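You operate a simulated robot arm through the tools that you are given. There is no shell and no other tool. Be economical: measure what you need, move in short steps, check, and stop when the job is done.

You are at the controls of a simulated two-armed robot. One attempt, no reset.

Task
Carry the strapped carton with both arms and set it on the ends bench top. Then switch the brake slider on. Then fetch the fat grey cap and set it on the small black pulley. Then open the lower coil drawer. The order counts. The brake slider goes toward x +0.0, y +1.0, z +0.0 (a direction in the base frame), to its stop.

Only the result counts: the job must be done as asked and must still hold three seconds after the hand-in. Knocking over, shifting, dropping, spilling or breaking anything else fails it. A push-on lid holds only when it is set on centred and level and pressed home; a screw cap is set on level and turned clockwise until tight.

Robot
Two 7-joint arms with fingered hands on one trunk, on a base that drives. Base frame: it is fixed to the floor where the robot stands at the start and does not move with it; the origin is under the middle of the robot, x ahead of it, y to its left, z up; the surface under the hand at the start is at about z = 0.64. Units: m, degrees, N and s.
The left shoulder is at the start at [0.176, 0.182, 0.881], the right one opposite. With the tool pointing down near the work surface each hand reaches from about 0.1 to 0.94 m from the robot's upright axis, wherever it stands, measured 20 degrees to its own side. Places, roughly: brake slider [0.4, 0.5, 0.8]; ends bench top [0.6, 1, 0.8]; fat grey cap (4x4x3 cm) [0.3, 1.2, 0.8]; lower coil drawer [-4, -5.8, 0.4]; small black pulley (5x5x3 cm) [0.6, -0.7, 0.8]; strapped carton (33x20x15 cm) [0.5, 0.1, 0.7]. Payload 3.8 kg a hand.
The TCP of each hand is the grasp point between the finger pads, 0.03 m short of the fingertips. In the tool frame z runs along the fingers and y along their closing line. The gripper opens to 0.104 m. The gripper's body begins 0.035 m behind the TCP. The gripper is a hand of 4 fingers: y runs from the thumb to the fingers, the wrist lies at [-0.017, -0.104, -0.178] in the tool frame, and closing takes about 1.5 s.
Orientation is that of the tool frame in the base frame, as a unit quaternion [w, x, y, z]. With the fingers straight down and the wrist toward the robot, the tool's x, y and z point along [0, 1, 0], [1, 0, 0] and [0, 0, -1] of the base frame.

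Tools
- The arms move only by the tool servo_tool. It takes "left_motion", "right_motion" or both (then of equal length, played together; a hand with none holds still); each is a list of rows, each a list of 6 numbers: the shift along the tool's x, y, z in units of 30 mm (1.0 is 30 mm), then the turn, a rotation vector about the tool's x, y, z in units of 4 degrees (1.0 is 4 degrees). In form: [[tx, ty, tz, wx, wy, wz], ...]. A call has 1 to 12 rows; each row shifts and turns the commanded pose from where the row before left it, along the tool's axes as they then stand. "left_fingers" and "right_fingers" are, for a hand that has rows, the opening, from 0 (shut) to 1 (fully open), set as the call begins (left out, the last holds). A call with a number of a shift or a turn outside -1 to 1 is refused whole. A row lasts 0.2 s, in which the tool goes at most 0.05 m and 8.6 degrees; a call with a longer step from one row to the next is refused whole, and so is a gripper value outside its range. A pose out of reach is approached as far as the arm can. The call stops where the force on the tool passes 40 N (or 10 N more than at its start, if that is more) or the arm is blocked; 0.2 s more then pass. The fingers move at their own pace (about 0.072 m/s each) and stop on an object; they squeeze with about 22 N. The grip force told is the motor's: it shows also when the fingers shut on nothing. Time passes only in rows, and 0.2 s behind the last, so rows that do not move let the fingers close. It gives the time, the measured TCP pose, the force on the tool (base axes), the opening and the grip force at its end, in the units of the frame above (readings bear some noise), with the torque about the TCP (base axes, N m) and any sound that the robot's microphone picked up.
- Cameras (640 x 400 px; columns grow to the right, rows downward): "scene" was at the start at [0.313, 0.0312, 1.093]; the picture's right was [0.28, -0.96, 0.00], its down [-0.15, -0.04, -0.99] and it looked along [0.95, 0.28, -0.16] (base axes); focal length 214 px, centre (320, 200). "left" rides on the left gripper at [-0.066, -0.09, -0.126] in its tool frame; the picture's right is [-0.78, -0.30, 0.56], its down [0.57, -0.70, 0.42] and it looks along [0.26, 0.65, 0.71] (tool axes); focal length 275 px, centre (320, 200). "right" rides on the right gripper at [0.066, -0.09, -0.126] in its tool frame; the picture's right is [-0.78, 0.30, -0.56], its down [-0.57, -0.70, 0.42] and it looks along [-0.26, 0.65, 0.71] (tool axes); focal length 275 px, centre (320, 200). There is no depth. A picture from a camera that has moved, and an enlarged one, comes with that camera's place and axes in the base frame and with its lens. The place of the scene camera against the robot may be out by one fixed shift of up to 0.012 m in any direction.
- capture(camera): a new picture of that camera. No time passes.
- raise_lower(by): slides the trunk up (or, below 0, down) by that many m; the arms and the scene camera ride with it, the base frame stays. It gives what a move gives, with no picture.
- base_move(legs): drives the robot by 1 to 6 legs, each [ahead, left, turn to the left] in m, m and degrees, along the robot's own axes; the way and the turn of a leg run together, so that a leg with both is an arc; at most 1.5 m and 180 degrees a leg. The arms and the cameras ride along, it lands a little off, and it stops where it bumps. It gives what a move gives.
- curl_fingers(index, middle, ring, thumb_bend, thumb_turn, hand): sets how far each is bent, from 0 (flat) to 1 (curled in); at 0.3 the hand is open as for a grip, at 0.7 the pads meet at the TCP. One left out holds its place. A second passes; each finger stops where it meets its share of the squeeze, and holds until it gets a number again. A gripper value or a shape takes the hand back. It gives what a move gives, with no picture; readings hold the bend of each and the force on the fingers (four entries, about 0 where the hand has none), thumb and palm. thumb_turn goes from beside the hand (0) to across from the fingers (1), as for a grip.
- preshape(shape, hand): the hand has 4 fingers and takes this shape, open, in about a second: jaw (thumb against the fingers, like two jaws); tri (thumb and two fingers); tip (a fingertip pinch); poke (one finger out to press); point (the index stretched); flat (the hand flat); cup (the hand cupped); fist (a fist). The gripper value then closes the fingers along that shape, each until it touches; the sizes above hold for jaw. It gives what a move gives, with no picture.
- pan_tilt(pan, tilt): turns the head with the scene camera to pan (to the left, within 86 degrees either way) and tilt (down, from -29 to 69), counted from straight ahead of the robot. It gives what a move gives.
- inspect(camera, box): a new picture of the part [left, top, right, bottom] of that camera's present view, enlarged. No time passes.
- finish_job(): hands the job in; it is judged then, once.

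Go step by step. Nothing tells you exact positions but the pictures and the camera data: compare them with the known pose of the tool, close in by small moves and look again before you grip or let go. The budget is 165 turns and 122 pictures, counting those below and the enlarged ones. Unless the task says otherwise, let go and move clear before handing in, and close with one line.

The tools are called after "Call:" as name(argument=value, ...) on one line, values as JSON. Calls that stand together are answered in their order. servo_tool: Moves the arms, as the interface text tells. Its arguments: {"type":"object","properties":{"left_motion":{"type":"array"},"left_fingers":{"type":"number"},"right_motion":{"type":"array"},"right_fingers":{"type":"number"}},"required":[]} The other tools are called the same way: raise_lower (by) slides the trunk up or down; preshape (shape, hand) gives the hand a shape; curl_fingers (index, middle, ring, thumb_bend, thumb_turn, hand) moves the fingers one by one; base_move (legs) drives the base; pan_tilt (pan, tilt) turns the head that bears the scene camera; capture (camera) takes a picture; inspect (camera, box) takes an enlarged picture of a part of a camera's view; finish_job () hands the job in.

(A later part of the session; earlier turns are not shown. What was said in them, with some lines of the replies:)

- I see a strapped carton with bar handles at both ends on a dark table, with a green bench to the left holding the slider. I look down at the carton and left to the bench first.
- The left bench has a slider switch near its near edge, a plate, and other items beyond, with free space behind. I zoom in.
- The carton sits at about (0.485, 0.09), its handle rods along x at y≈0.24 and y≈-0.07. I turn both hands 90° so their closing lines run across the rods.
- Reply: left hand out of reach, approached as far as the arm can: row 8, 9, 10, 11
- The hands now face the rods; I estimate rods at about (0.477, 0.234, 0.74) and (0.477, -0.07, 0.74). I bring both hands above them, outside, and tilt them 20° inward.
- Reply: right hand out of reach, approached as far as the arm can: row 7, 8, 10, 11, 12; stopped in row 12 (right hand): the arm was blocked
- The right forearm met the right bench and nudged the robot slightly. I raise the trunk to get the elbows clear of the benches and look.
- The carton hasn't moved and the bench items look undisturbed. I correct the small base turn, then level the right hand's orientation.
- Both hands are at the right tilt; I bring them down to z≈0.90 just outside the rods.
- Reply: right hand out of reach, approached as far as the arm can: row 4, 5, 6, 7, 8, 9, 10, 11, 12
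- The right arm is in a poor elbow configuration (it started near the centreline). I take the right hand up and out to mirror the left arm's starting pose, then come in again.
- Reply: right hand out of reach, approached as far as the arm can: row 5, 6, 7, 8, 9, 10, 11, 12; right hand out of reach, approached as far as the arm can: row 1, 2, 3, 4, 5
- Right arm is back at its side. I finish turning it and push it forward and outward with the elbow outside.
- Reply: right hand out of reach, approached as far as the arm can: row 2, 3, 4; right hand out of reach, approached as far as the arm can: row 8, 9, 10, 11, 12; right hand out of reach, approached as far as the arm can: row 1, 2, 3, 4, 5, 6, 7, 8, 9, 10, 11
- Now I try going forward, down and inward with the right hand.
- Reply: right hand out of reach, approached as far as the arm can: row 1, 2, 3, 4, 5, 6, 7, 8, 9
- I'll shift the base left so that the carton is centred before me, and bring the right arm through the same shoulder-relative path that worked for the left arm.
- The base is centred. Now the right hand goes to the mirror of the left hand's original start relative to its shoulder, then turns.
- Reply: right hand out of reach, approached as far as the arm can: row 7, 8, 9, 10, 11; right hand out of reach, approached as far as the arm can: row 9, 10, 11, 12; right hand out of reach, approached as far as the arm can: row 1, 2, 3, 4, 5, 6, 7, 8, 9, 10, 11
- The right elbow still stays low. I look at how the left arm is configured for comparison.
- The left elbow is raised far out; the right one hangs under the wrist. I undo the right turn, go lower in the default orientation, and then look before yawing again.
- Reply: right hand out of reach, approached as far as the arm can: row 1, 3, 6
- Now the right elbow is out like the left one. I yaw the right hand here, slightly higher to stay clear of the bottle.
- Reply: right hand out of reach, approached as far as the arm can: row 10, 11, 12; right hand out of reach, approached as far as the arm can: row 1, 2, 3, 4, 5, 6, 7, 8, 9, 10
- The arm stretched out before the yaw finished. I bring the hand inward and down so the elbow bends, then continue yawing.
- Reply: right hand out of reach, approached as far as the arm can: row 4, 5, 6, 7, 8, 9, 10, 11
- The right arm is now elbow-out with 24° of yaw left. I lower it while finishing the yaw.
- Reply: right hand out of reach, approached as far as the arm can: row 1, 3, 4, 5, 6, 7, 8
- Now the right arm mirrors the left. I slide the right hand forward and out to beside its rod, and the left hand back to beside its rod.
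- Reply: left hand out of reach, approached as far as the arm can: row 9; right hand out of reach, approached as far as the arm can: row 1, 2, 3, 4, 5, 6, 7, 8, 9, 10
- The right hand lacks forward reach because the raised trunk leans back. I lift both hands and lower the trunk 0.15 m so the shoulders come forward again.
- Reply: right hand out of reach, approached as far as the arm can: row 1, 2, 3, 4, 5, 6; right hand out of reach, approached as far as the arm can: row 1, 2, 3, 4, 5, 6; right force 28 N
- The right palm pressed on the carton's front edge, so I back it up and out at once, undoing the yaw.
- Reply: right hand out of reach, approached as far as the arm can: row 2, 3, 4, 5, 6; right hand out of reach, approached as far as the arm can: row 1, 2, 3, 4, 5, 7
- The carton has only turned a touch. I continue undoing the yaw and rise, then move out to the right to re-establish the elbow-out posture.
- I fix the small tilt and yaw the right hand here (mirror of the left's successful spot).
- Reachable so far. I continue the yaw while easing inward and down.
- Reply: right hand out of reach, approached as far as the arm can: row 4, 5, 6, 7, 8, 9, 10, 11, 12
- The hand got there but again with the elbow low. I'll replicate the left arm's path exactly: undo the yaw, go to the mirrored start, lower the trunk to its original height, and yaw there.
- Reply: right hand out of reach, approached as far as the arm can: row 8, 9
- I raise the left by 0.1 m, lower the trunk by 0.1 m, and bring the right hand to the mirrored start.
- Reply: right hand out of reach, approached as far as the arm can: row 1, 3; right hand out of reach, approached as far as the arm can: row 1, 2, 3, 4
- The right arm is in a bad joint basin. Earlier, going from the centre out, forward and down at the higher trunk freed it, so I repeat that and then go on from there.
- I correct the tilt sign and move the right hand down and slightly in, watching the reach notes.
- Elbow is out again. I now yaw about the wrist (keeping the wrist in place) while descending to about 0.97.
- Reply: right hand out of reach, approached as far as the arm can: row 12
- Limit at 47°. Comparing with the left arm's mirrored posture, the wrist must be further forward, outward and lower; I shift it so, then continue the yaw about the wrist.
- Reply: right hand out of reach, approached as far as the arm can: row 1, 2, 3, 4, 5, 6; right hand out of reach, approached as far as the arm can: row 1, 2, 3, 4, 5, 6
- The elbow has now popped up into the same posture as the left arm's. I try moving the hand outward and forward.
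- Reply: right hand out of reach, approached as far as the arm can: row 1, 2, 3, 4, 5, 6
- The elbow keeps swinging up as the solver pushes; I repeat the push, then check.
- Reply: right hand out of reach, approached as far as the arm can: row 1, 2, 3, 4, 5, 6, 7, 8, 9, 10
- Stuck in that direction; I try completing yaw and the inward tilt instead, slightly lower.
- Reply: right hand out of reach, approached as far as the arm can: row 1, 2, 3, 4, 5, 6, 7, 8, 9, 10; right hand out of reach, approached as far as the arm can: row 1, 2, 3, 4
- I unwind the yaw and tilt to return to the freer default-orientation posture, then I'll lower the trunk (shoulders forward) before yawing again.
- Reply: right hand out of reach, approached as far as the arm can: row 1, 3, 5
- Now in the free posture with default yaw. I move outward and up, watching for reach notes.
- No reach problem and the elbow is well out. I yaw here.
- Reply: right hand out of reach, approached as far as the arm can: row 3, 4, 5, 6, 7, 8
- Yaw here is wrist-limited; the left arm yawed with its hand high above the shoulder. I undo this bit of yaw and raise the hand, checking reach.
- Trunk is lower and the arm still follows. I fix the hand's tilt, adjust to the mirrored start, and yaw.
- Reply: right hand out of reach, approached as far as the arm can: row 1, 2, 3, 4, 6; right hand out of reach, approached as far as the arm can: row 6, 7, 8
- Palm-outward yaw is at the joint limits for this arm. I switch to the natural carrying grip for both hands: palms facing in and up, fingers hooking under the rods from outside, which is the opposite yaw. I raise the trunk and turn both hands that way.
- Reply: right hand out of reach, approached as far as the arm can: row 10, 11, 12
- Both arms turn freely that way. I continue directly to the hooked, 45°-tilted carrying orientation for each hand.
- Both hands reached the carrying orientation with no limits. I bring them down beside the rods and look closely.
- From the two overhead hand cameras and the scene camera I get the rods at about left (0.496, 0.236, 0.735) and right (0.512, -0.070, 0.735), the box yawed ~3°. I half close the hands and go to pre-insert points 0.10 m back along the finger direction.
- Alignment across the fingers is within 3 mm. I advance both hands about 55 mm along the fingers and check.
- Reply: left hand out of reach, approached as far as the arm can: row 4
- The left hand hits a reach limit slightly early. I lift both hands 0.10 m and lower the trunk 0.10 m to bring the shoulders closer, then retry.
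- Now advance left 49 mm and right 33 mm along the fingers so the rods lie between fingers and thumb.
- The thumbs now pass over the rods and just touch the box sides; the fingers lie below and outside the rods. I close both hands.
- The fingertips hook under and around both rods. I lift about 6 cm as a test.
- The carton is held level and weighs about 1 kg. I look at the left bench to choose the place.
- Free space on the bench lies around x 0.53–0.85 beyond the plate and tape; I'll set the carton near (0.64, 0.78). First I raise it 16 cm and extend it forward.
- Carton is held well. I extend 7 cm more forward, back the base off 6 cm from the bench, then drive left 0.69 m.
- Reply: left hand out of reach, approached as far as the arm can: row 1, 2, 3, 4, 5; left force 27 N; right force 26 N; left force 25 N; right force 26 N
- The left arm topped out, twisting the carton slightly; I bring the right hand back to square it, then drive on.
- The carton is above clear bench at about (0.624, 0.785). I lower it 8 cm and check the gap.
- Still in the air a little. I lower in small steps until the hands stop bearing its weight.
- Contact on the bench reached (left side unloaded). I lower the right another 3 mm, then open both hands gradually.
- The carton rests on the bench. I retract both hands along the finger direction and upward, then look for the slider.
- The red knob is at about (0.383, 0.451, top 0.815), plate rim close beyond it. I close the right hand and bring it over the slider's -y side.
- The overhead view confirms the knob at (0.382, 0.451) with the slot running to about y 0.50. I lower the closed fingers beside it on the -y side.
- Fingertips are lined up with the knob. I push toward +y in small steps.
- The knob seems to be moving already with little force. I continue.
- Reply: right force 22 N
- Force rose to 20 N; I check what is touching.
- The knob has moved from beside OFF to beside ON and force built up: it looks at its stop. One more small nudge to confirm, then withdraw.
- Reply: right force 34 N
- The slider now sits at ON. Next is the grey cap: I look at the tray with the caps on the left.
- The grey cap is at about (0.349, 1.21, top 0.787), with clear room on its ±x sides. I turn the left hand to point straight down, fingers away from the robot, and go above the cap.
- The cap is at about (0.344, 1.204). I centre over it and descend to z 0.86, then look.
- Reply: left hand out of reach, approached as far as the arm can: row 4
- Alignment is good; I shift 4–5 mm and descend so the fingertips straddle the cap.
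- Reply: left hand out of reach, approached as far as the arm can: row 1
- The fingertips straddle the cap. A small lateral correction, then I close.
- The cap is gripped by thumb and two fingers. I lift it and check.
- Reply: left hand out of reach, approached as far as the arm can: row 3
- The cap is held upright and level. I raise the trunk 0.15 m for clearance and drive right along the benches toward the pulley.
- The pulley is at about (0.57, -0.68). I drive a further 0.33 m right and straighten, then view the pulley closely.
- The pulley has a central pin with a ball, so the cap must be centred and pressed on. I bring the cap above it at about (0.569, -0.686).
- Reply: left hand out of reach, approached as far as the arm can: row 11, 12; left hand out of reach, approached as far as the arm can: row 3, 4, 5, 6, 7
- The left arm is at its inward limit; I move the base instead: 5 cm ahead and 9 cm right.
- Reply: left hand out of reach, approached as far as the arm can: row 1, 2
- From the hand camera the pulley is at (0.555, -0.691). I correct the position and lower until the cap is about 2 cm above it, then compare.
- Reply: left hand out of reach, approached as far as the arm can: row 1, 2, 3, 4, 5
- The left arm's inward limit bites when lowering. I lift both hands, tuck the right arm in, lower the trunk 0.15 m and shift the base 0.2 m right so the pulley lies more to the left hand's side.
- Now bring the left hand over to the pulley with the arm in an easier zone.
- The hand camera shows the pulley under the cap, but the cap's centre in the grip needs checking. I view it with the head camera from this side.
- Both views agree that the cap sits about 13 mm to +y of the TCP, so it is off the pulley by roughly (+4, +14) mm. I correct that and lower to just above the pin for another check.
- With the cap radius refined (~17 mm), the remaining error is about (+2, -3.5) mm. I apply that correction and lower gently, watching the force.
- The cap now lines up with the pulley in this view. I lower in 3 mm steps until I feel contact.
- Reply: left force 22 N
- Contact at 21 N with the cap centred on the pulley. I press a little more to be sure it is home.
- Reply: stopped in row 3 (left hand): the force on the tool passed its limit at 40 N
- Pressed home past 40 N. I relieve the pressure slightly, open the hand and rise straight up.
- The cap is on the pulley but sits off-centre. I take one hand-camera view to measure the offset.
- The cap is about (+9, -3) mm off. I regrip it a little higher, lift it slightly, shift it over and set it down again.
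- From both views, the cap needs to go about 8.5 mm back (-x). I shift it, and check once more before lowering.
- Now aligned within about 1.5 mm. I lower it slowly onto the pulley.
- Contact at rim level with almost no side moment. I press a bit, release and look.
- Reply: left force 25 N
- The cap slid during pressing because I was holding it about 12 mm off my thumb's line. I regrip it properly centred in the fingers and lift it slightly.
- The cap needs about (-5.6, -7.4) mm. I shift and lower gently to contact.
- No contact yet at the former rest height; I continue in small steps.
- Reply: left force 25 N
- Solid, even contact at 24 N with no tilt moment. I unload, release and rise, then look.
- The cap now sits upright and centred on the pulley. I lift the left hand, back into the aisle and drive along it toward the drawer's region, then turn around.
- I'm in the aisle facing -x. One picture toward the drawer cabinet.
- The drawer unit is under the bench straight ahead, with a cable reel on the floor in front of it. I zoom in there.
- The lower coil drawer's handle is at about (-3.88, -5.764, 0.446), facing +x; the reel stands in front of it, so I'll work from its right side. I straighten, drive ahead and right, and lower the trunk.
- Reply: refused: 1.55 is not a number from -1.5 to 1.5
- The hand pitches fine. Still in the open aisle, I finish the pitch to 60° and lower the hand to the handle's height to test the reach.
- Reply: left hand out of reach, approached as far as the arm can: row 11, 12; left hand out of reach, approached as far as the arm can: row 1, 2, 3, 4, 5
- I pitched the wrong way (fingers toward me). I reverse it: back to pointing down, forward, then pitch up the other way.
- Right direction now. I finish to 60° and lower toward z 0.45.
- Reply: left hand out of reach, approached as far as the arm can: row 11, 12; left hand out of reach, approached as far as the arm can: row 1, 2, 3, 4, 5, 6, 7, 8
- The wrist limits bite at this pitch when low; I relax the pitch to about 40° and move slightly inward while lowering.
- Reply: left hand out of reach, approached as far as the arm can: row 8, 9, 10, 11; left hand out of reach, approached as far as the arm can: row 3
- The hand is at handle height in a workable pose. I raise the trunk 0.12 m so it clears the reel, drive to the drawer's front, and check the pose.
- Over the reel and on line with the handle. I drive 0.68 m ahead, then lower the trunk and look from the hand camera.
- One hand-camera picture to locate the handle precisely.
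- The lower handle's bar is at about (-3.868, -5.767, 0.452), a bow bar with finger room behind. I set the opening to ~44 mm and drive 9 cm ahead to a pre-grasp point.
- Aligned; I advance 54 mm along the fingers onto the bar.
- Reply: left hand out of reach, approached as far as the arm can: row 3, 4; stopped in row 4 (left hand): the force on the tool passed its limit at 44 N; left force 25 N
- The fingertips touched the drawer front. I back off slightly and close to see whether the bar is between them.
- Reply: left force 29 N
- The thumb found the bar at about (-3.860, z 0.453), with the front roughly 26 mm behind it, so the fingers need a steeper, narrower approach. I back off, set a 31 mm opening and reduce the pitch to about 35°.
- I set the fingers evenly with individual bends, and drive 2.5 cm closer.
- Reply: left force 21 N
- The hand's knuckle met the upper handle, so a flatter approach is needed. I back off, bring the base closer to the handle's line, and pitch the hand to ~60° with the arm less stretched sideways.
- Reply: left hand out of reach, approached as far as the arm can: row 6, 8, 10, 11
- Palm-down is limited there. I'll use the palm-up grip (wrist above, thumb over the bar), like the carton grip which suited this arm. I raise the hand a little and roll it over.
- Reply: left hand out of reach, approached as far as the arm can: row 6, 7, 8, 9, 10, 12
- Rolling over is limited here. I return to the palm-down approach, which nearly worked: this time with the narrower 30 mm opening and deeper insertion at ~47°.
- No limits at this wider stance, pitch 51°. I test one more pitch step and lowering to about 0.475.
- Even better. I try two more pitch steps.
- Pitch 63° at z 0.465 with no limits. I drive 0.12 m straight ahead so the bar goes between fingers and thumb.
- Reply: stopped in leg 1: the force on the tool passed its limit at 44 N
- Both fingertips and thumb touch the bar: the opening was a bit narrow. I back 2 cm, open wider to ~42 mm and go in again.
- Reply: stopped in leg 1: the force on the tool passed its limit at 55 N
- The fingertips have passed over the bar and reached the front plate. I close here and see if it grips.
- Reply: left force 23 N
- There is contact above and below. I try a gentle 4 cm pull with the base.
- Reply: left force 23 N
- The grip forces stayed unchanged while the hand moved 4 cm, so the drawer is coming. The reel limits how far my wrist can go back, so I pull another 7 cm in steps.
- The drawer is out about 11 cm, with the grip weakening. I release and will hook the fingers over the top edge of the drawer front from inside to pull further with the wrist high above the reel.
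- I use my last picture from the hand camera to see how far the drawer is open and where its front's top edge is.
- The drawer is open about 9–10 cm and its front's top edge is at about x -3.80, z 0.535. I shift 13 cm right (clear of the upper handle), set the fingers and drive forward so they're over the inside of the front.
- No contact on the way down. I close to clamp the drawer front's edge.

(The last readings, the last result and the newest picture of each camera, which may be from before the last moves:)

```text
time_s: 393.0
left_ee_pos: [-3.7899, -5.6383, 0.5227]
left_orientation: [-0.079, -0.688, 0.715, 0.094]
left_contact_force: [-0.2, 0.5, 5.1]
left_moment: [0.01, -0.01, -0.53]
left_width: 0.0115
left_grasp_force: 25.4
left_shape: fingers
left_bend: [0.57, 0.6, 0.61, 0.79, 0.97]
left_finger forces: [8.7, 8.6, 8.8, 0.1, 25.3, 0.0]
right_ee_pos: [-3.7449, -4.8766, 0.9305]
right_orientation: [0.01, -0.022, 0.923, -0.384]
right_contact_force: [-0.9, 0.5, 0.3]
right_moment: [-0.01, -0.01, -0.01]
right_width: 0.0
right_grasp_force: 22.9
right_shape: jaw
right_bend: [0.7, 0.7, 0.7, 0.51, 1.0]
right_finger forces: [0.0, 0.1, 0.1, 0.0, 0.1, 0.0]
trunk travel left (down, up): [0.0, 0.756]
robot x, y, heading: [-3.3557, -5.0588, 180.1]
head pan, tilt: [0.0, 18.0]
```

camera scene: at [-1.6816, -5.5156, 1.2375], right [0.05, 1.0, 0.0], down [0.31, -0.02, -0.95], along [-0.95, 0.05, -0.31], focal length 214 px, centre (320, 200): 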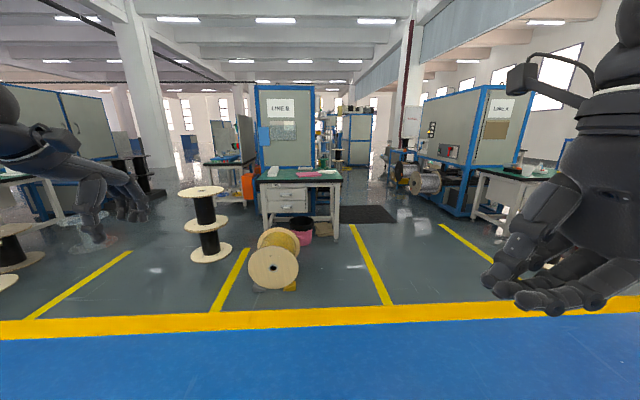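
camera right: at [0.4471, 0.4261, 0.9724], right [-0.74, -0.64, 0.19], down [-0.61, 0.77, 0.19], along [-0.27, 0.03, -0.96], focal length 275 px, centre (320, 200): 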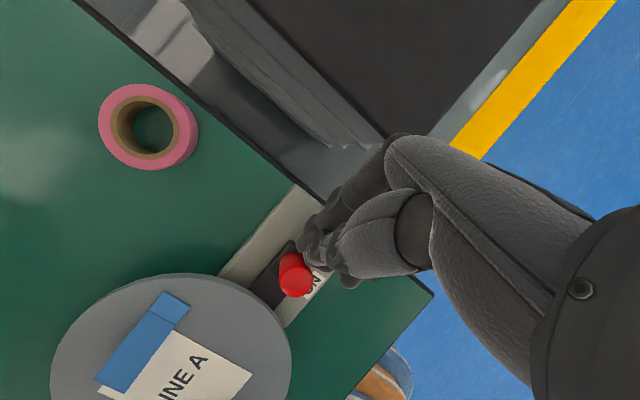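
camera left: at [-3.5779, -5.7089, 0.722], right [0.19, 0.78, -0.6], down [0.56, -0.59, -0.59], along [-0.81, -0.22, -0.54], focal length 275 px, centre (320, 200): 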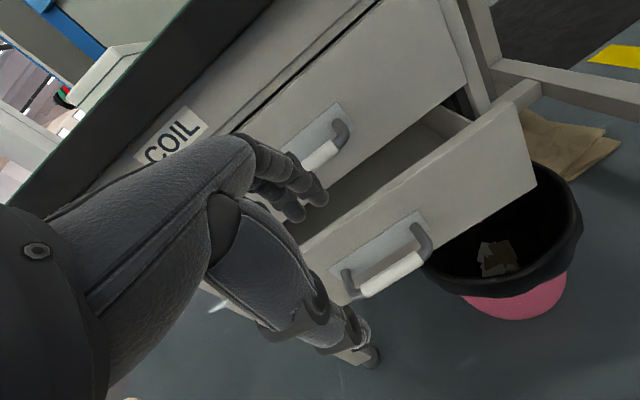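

Firm clamp on all fingers. I pull back with the base.

Call:
base_move(legs=[[-0.12, 0, 0]])

Call:
base_move(legs=[[-0.08, 0, 0]])

```text
time_s: 394.3
left_ee_pos: [-3.667, -5.638, 0.5223]
left_orientation: [-0.078, -0.688, 0.716, 0.092]
left_contact_force: [1.7, 2.5, 5.7]
left_moment: [0.06, 0.0, -0.52]
left_width: 0.012
left_grasp_force: 24.4
left_shape: fingers
left_bend: [0.57, 0.6, 0.6, 0.8, 0.97]
left_finger forces: [7.8, 7.8, 8.0, 0.0, 25.4, 0.1]
right_ee_pos: [-3.6212, -4.8785, 0.9311]
right_orientation: [0.01, -0.022, 0.923, -0.384]
right_contact_force: [-0.2, -0.8, -0.3]
right_moment: [0.01, -0.04, 0.01]
right_width: 0.0001
right_grasp_force: 21.7
right_shape: jaw
right_bend: [0.7, 0.7, 0.7, 0.51, 1.0]
right_finger forces: [0.0, 0.1, 0.0, 0.1, 0.1, 0.1]
trunk travel left (down, up): [0.0, 0.756]
robot x, y, heading: [-3.2335, -5.0613, 179.6]
head pan, tilt: [0.0, 18.0]
```

```text
time_s: 395.3
left_ee_pos: [-3.587, -5.6384, 0.5226]
left_orientation: [-0.077, -0.687, 0.716, 0.094]
left_contact_force: [2.8, 2.8, 6.1]
left_moment: [0.05, 0.05, -0.5]
left_width: 0.0117
left_grasp_force: 24.3
left_shape: fingers
left_bend: [0.57, 0.6, 0.6, 0.8, 0.97]
left_finger forces: [7.7, 7.8, 8.0, 0.1, 25.5, 0.0]
right_ee_pos: [-3.5403, -4.8789, 0.9296]
right_orientation: [0.011, -0.021, 0.923, -0.384]
right_contact_force: [0.8, 0.1, 0.1]
right_moment: [0.02, 0.0, -0.01]
right_width: 0.0
right_grasp_force: 22.0
right_shape: jaw
right_bend: [0.7, 0.7, 0.7, 0.51, 1.0]
right_finger forces: [0.0, 0.0, 0.0, 0.0, 0.0, 0.0]
trunk travel left (down, up): [0.0, 0.756]
robot x, y, heading: [-3.1528, -5.0624, 179.7]
head pan, tilt: [0.0, 18.0]
```

About 30 cm open with no end stop yet; I pull 5 cm more.

Call:
base_move(legs=[[-0.05, 0, 0]])

```text
time_s: 396.2
left_ee_pos: [-3.5348, -5.6397, 0.522]
left_orientation: [-0.076, -0.688, 0.716, 0.093]
left_contact_force: [3.3, 4.2, 6.6]
left_moment: [0.06, 0.03, -0.58]
left_width: 0.0118
left_grasp_force: 24.6
left_shape: fingers
left_bend: [0.56, 0.6, 0.6, 0.8, 0.97]
left_finger forces: [7.7, 7.8, 8.0, 0.1, 25.8, 0.0]
right_ee_pos: [-3.4894, -4.8785, 0.9307]
right_orientation: [0.01, -0.022, 0.922, -0.386]
right_contact_force: [0.8, -0.2, 0.6]
right_moment: [0.01, 0.01, -0.04]
right_width: 0.0001
right_grasp_force: 21.8
right_shape: jaw
right_bend: [0.7, 0.7, 0.7, 0.51, 1.0]
right_finger forces: [0.1, 0.0, 0.0, 0.0, 0.0, 0.1]
trunk travel left (down, up): [0.0, 0.756]
robot x, y, heading: [-3.1013, -5.0596, 179.9]
head pan, tilt: [0.0, 18.0]
```

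The drawer is open about 34 cm. I release, rise straight up and back away.

Call:
curl_fingers(hand="left", index=0.4, middle=0.4, ring=0.4, thumb_bend=0.55)

Call:
servo_tool(left_motion=[[0, 0.1, -0.4, 0, 0, 0], [0, 0.1, -0.4, 0, 0, 0], [0, 0.15, -0.6, 0, 0, 0], [0, 0.15, -0.6, 0, 0, 0], [0, 0.15, -0.6, 0, 0, 0], [0, 0.15, -0.6, 0, 0, 0], [0, 0.15, -0.6, 0, 0, 0], [0, 0.15, -0.6, 0, 0, 0]])

```text
time_s: 397.2
left_ee_pos: [-3.5365, -5.6395, 0.5215]
left_orientation: [-0.077, -0.688, 0.716, 0.093]
left_contact_force: [-1.4, -0.3, 0.6]
left_moment: [0.0, -0.01, 0.03]
left_width: 0.0603
left_grasp_force: 0.5
left_shape: fingers
left_bend: [0.4, 0.4, 0.4, 0.55, 0.98]
left_finger forces: [0.6, 0.0, 0.0, 0.0, 0.1, 0.0]
right_ee_pos: [-3.4907, -4.8802, 0.9321]
right_orientation: [0.011, -0.022, 0.923, -0.384]
right_contact_force: [0.5, 0.0, -0.6]
right_moment: [0.01, -0.03, 0.01]
right_width: 0.0001
right_grasp_force: 21.7
right_shape: jaw
right_bend: [0.7, 0.7, 0.7, 0.51, 1.0]
right_finger forces: [0.1, 0.0, 0.0, 0.0, 0.1, 0.1]
trunk travel left (down, up): [0.0, 0.756]
robot x, y, heading: [-3.1013, -5.0595, 179.5]
head pan, tilt: [0.0, 18.0]
```

```text
time_s: 399.1
left_ee_pos: [-3.5363, -5.6417, 0.657]
left_orientation: [-0.075, -0.688, 0.715, 0.093]
left_contact_force: [0.1, -0.5, -0.2]
left_moment: [0.06, 0.0, -0.04]
left_width: 0.0601
left_grasp_force: 0.1
left_shape: fingers
left_bend: [0.4, 0.4, 0.4, 0.55, 0.98]
left_finger forces: [0.0, 0.0, 0.1, 0.0, 0.0, 0.0]
right_ee_pos: [-3.4912, -4.8796, 0.9306]
right_orientation: [0.01, -0.021, 0.923, -0.384]
right_contact_force: [-0.4, 0.4, 0.2]
right_moment: [0.0, -0.01, 0.0]
right_width: 0.0
right_grasp_force: 22.3
right_shape: jaw
right_bend: [0.7, 0.7, 0.7, 0.51, 1.0]
right_finger forces: [0.1, 0.0, 0.0, 0.1, 0.0, 0.0]
trunk travel left (down, up): [0.0, 0.756]
robot x, y, heading: [-3.1037, -5.0607, 179.5]
head pan, tilt: [0.0, 18.0]
```

The hand is clear of the drawer. I back the robot away and hand in.

Call:
raise_lower(by=0.1)

Call:
base_move(legs=[[-0.4, 0, 0]])

Call:
finish_job()

```text
time_s: 400.4
left_ee_pos: [-3.5371, -5.6426, 0.7564]
left_orientation: [-0.075, -0.688, 0.716, 0.091]
left_contact_force: [0.0, -0.2, -0.3]
left_moment: [0.01, -0.02, 0.01]
left_width: 0.0601
left_grasp_force: 0.0
left_shape: fingers
left_bend: [0.4, 0.4, 0.4, 0.55, 0.98]
left_finger forces: [0.0, 0.0, 0.1, 0.0, 0.1, 0.0]
right_ee_pos: [-3.4907, -4.8806, 1.0299]
right_orientation: [0.012, -0.022, 0.923, -0.384]
right_contact_force: [0.2, -0.2, -0.1]
right_moment: [0.02, -0.02, -0.02]
right_width: 0.0
right_grasp_force: 22.4
right_shape: jaw
right_bend: [0.7, 0.7, 0.7, 0.51, 1.0]
right_finger forces: [0.1, 0.0, 0.0, 0.0, 0.0, 0.0]
trunk travel left (down, up): [-0.1, 0.656]
robot x, y, heading: [-3.1049, -5.0586, 179.8]
head pan, tilt: [0.0, 18.0]
```

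```text
time_s: 402.9
left_ee_pos: [-3.1398, -5.6453, 0.7579]
left_orientation: [-0.077, -0.689, 0.715, 0.093]
left_contact_force: [0.3, 0.6, 0.4]
left_moment: [0.01, -0.02, -0.05]
left_width: 0.06
left_grasp_force: 0.1
left_shape: fingers
left_bend: [0.4, 0.4, 0.4, 0.55, 0.98]
left_finger forces: [0.0, 0.1, 0.0, 0.0, 0.0, 0.0]
right_ee_pos: [-3.0968, -4.882, 1.0302]
right_orientation: [0.011, -0.022, 0.923, -0.384]
right_contact_force: [-0.5, 0.7, 0.4]
right_moment: [-0.02, -0.02, 0.01]
right_width: 0.0002
right_grasp_force: 22.0
right_shape: jaw
right_bend: [0.7, 0.7, 0.7, 0.51, 1.0]
right_finger forces: [0.1, 0.1, 0.0, 0.0, 0.0, 0.0]
trunk travel left (down, up): [-0.1, 0.656]
robot x, y, heading: [-2.709, -5.0677, 179.4]
head pan, tilt: [0.0, 18.0]
```

```text
The job is handed in.
```

The job is handed in, all four steps done in order: the carton is on the ends bench top, the brake slider is pushed to its stop at ON, the grey cap sits upright within about 3 mm of centre on the pulley, and the lower coil drawer is open about 34 cm (judged from hand motion and grip force, as I had no pictures left to check it).
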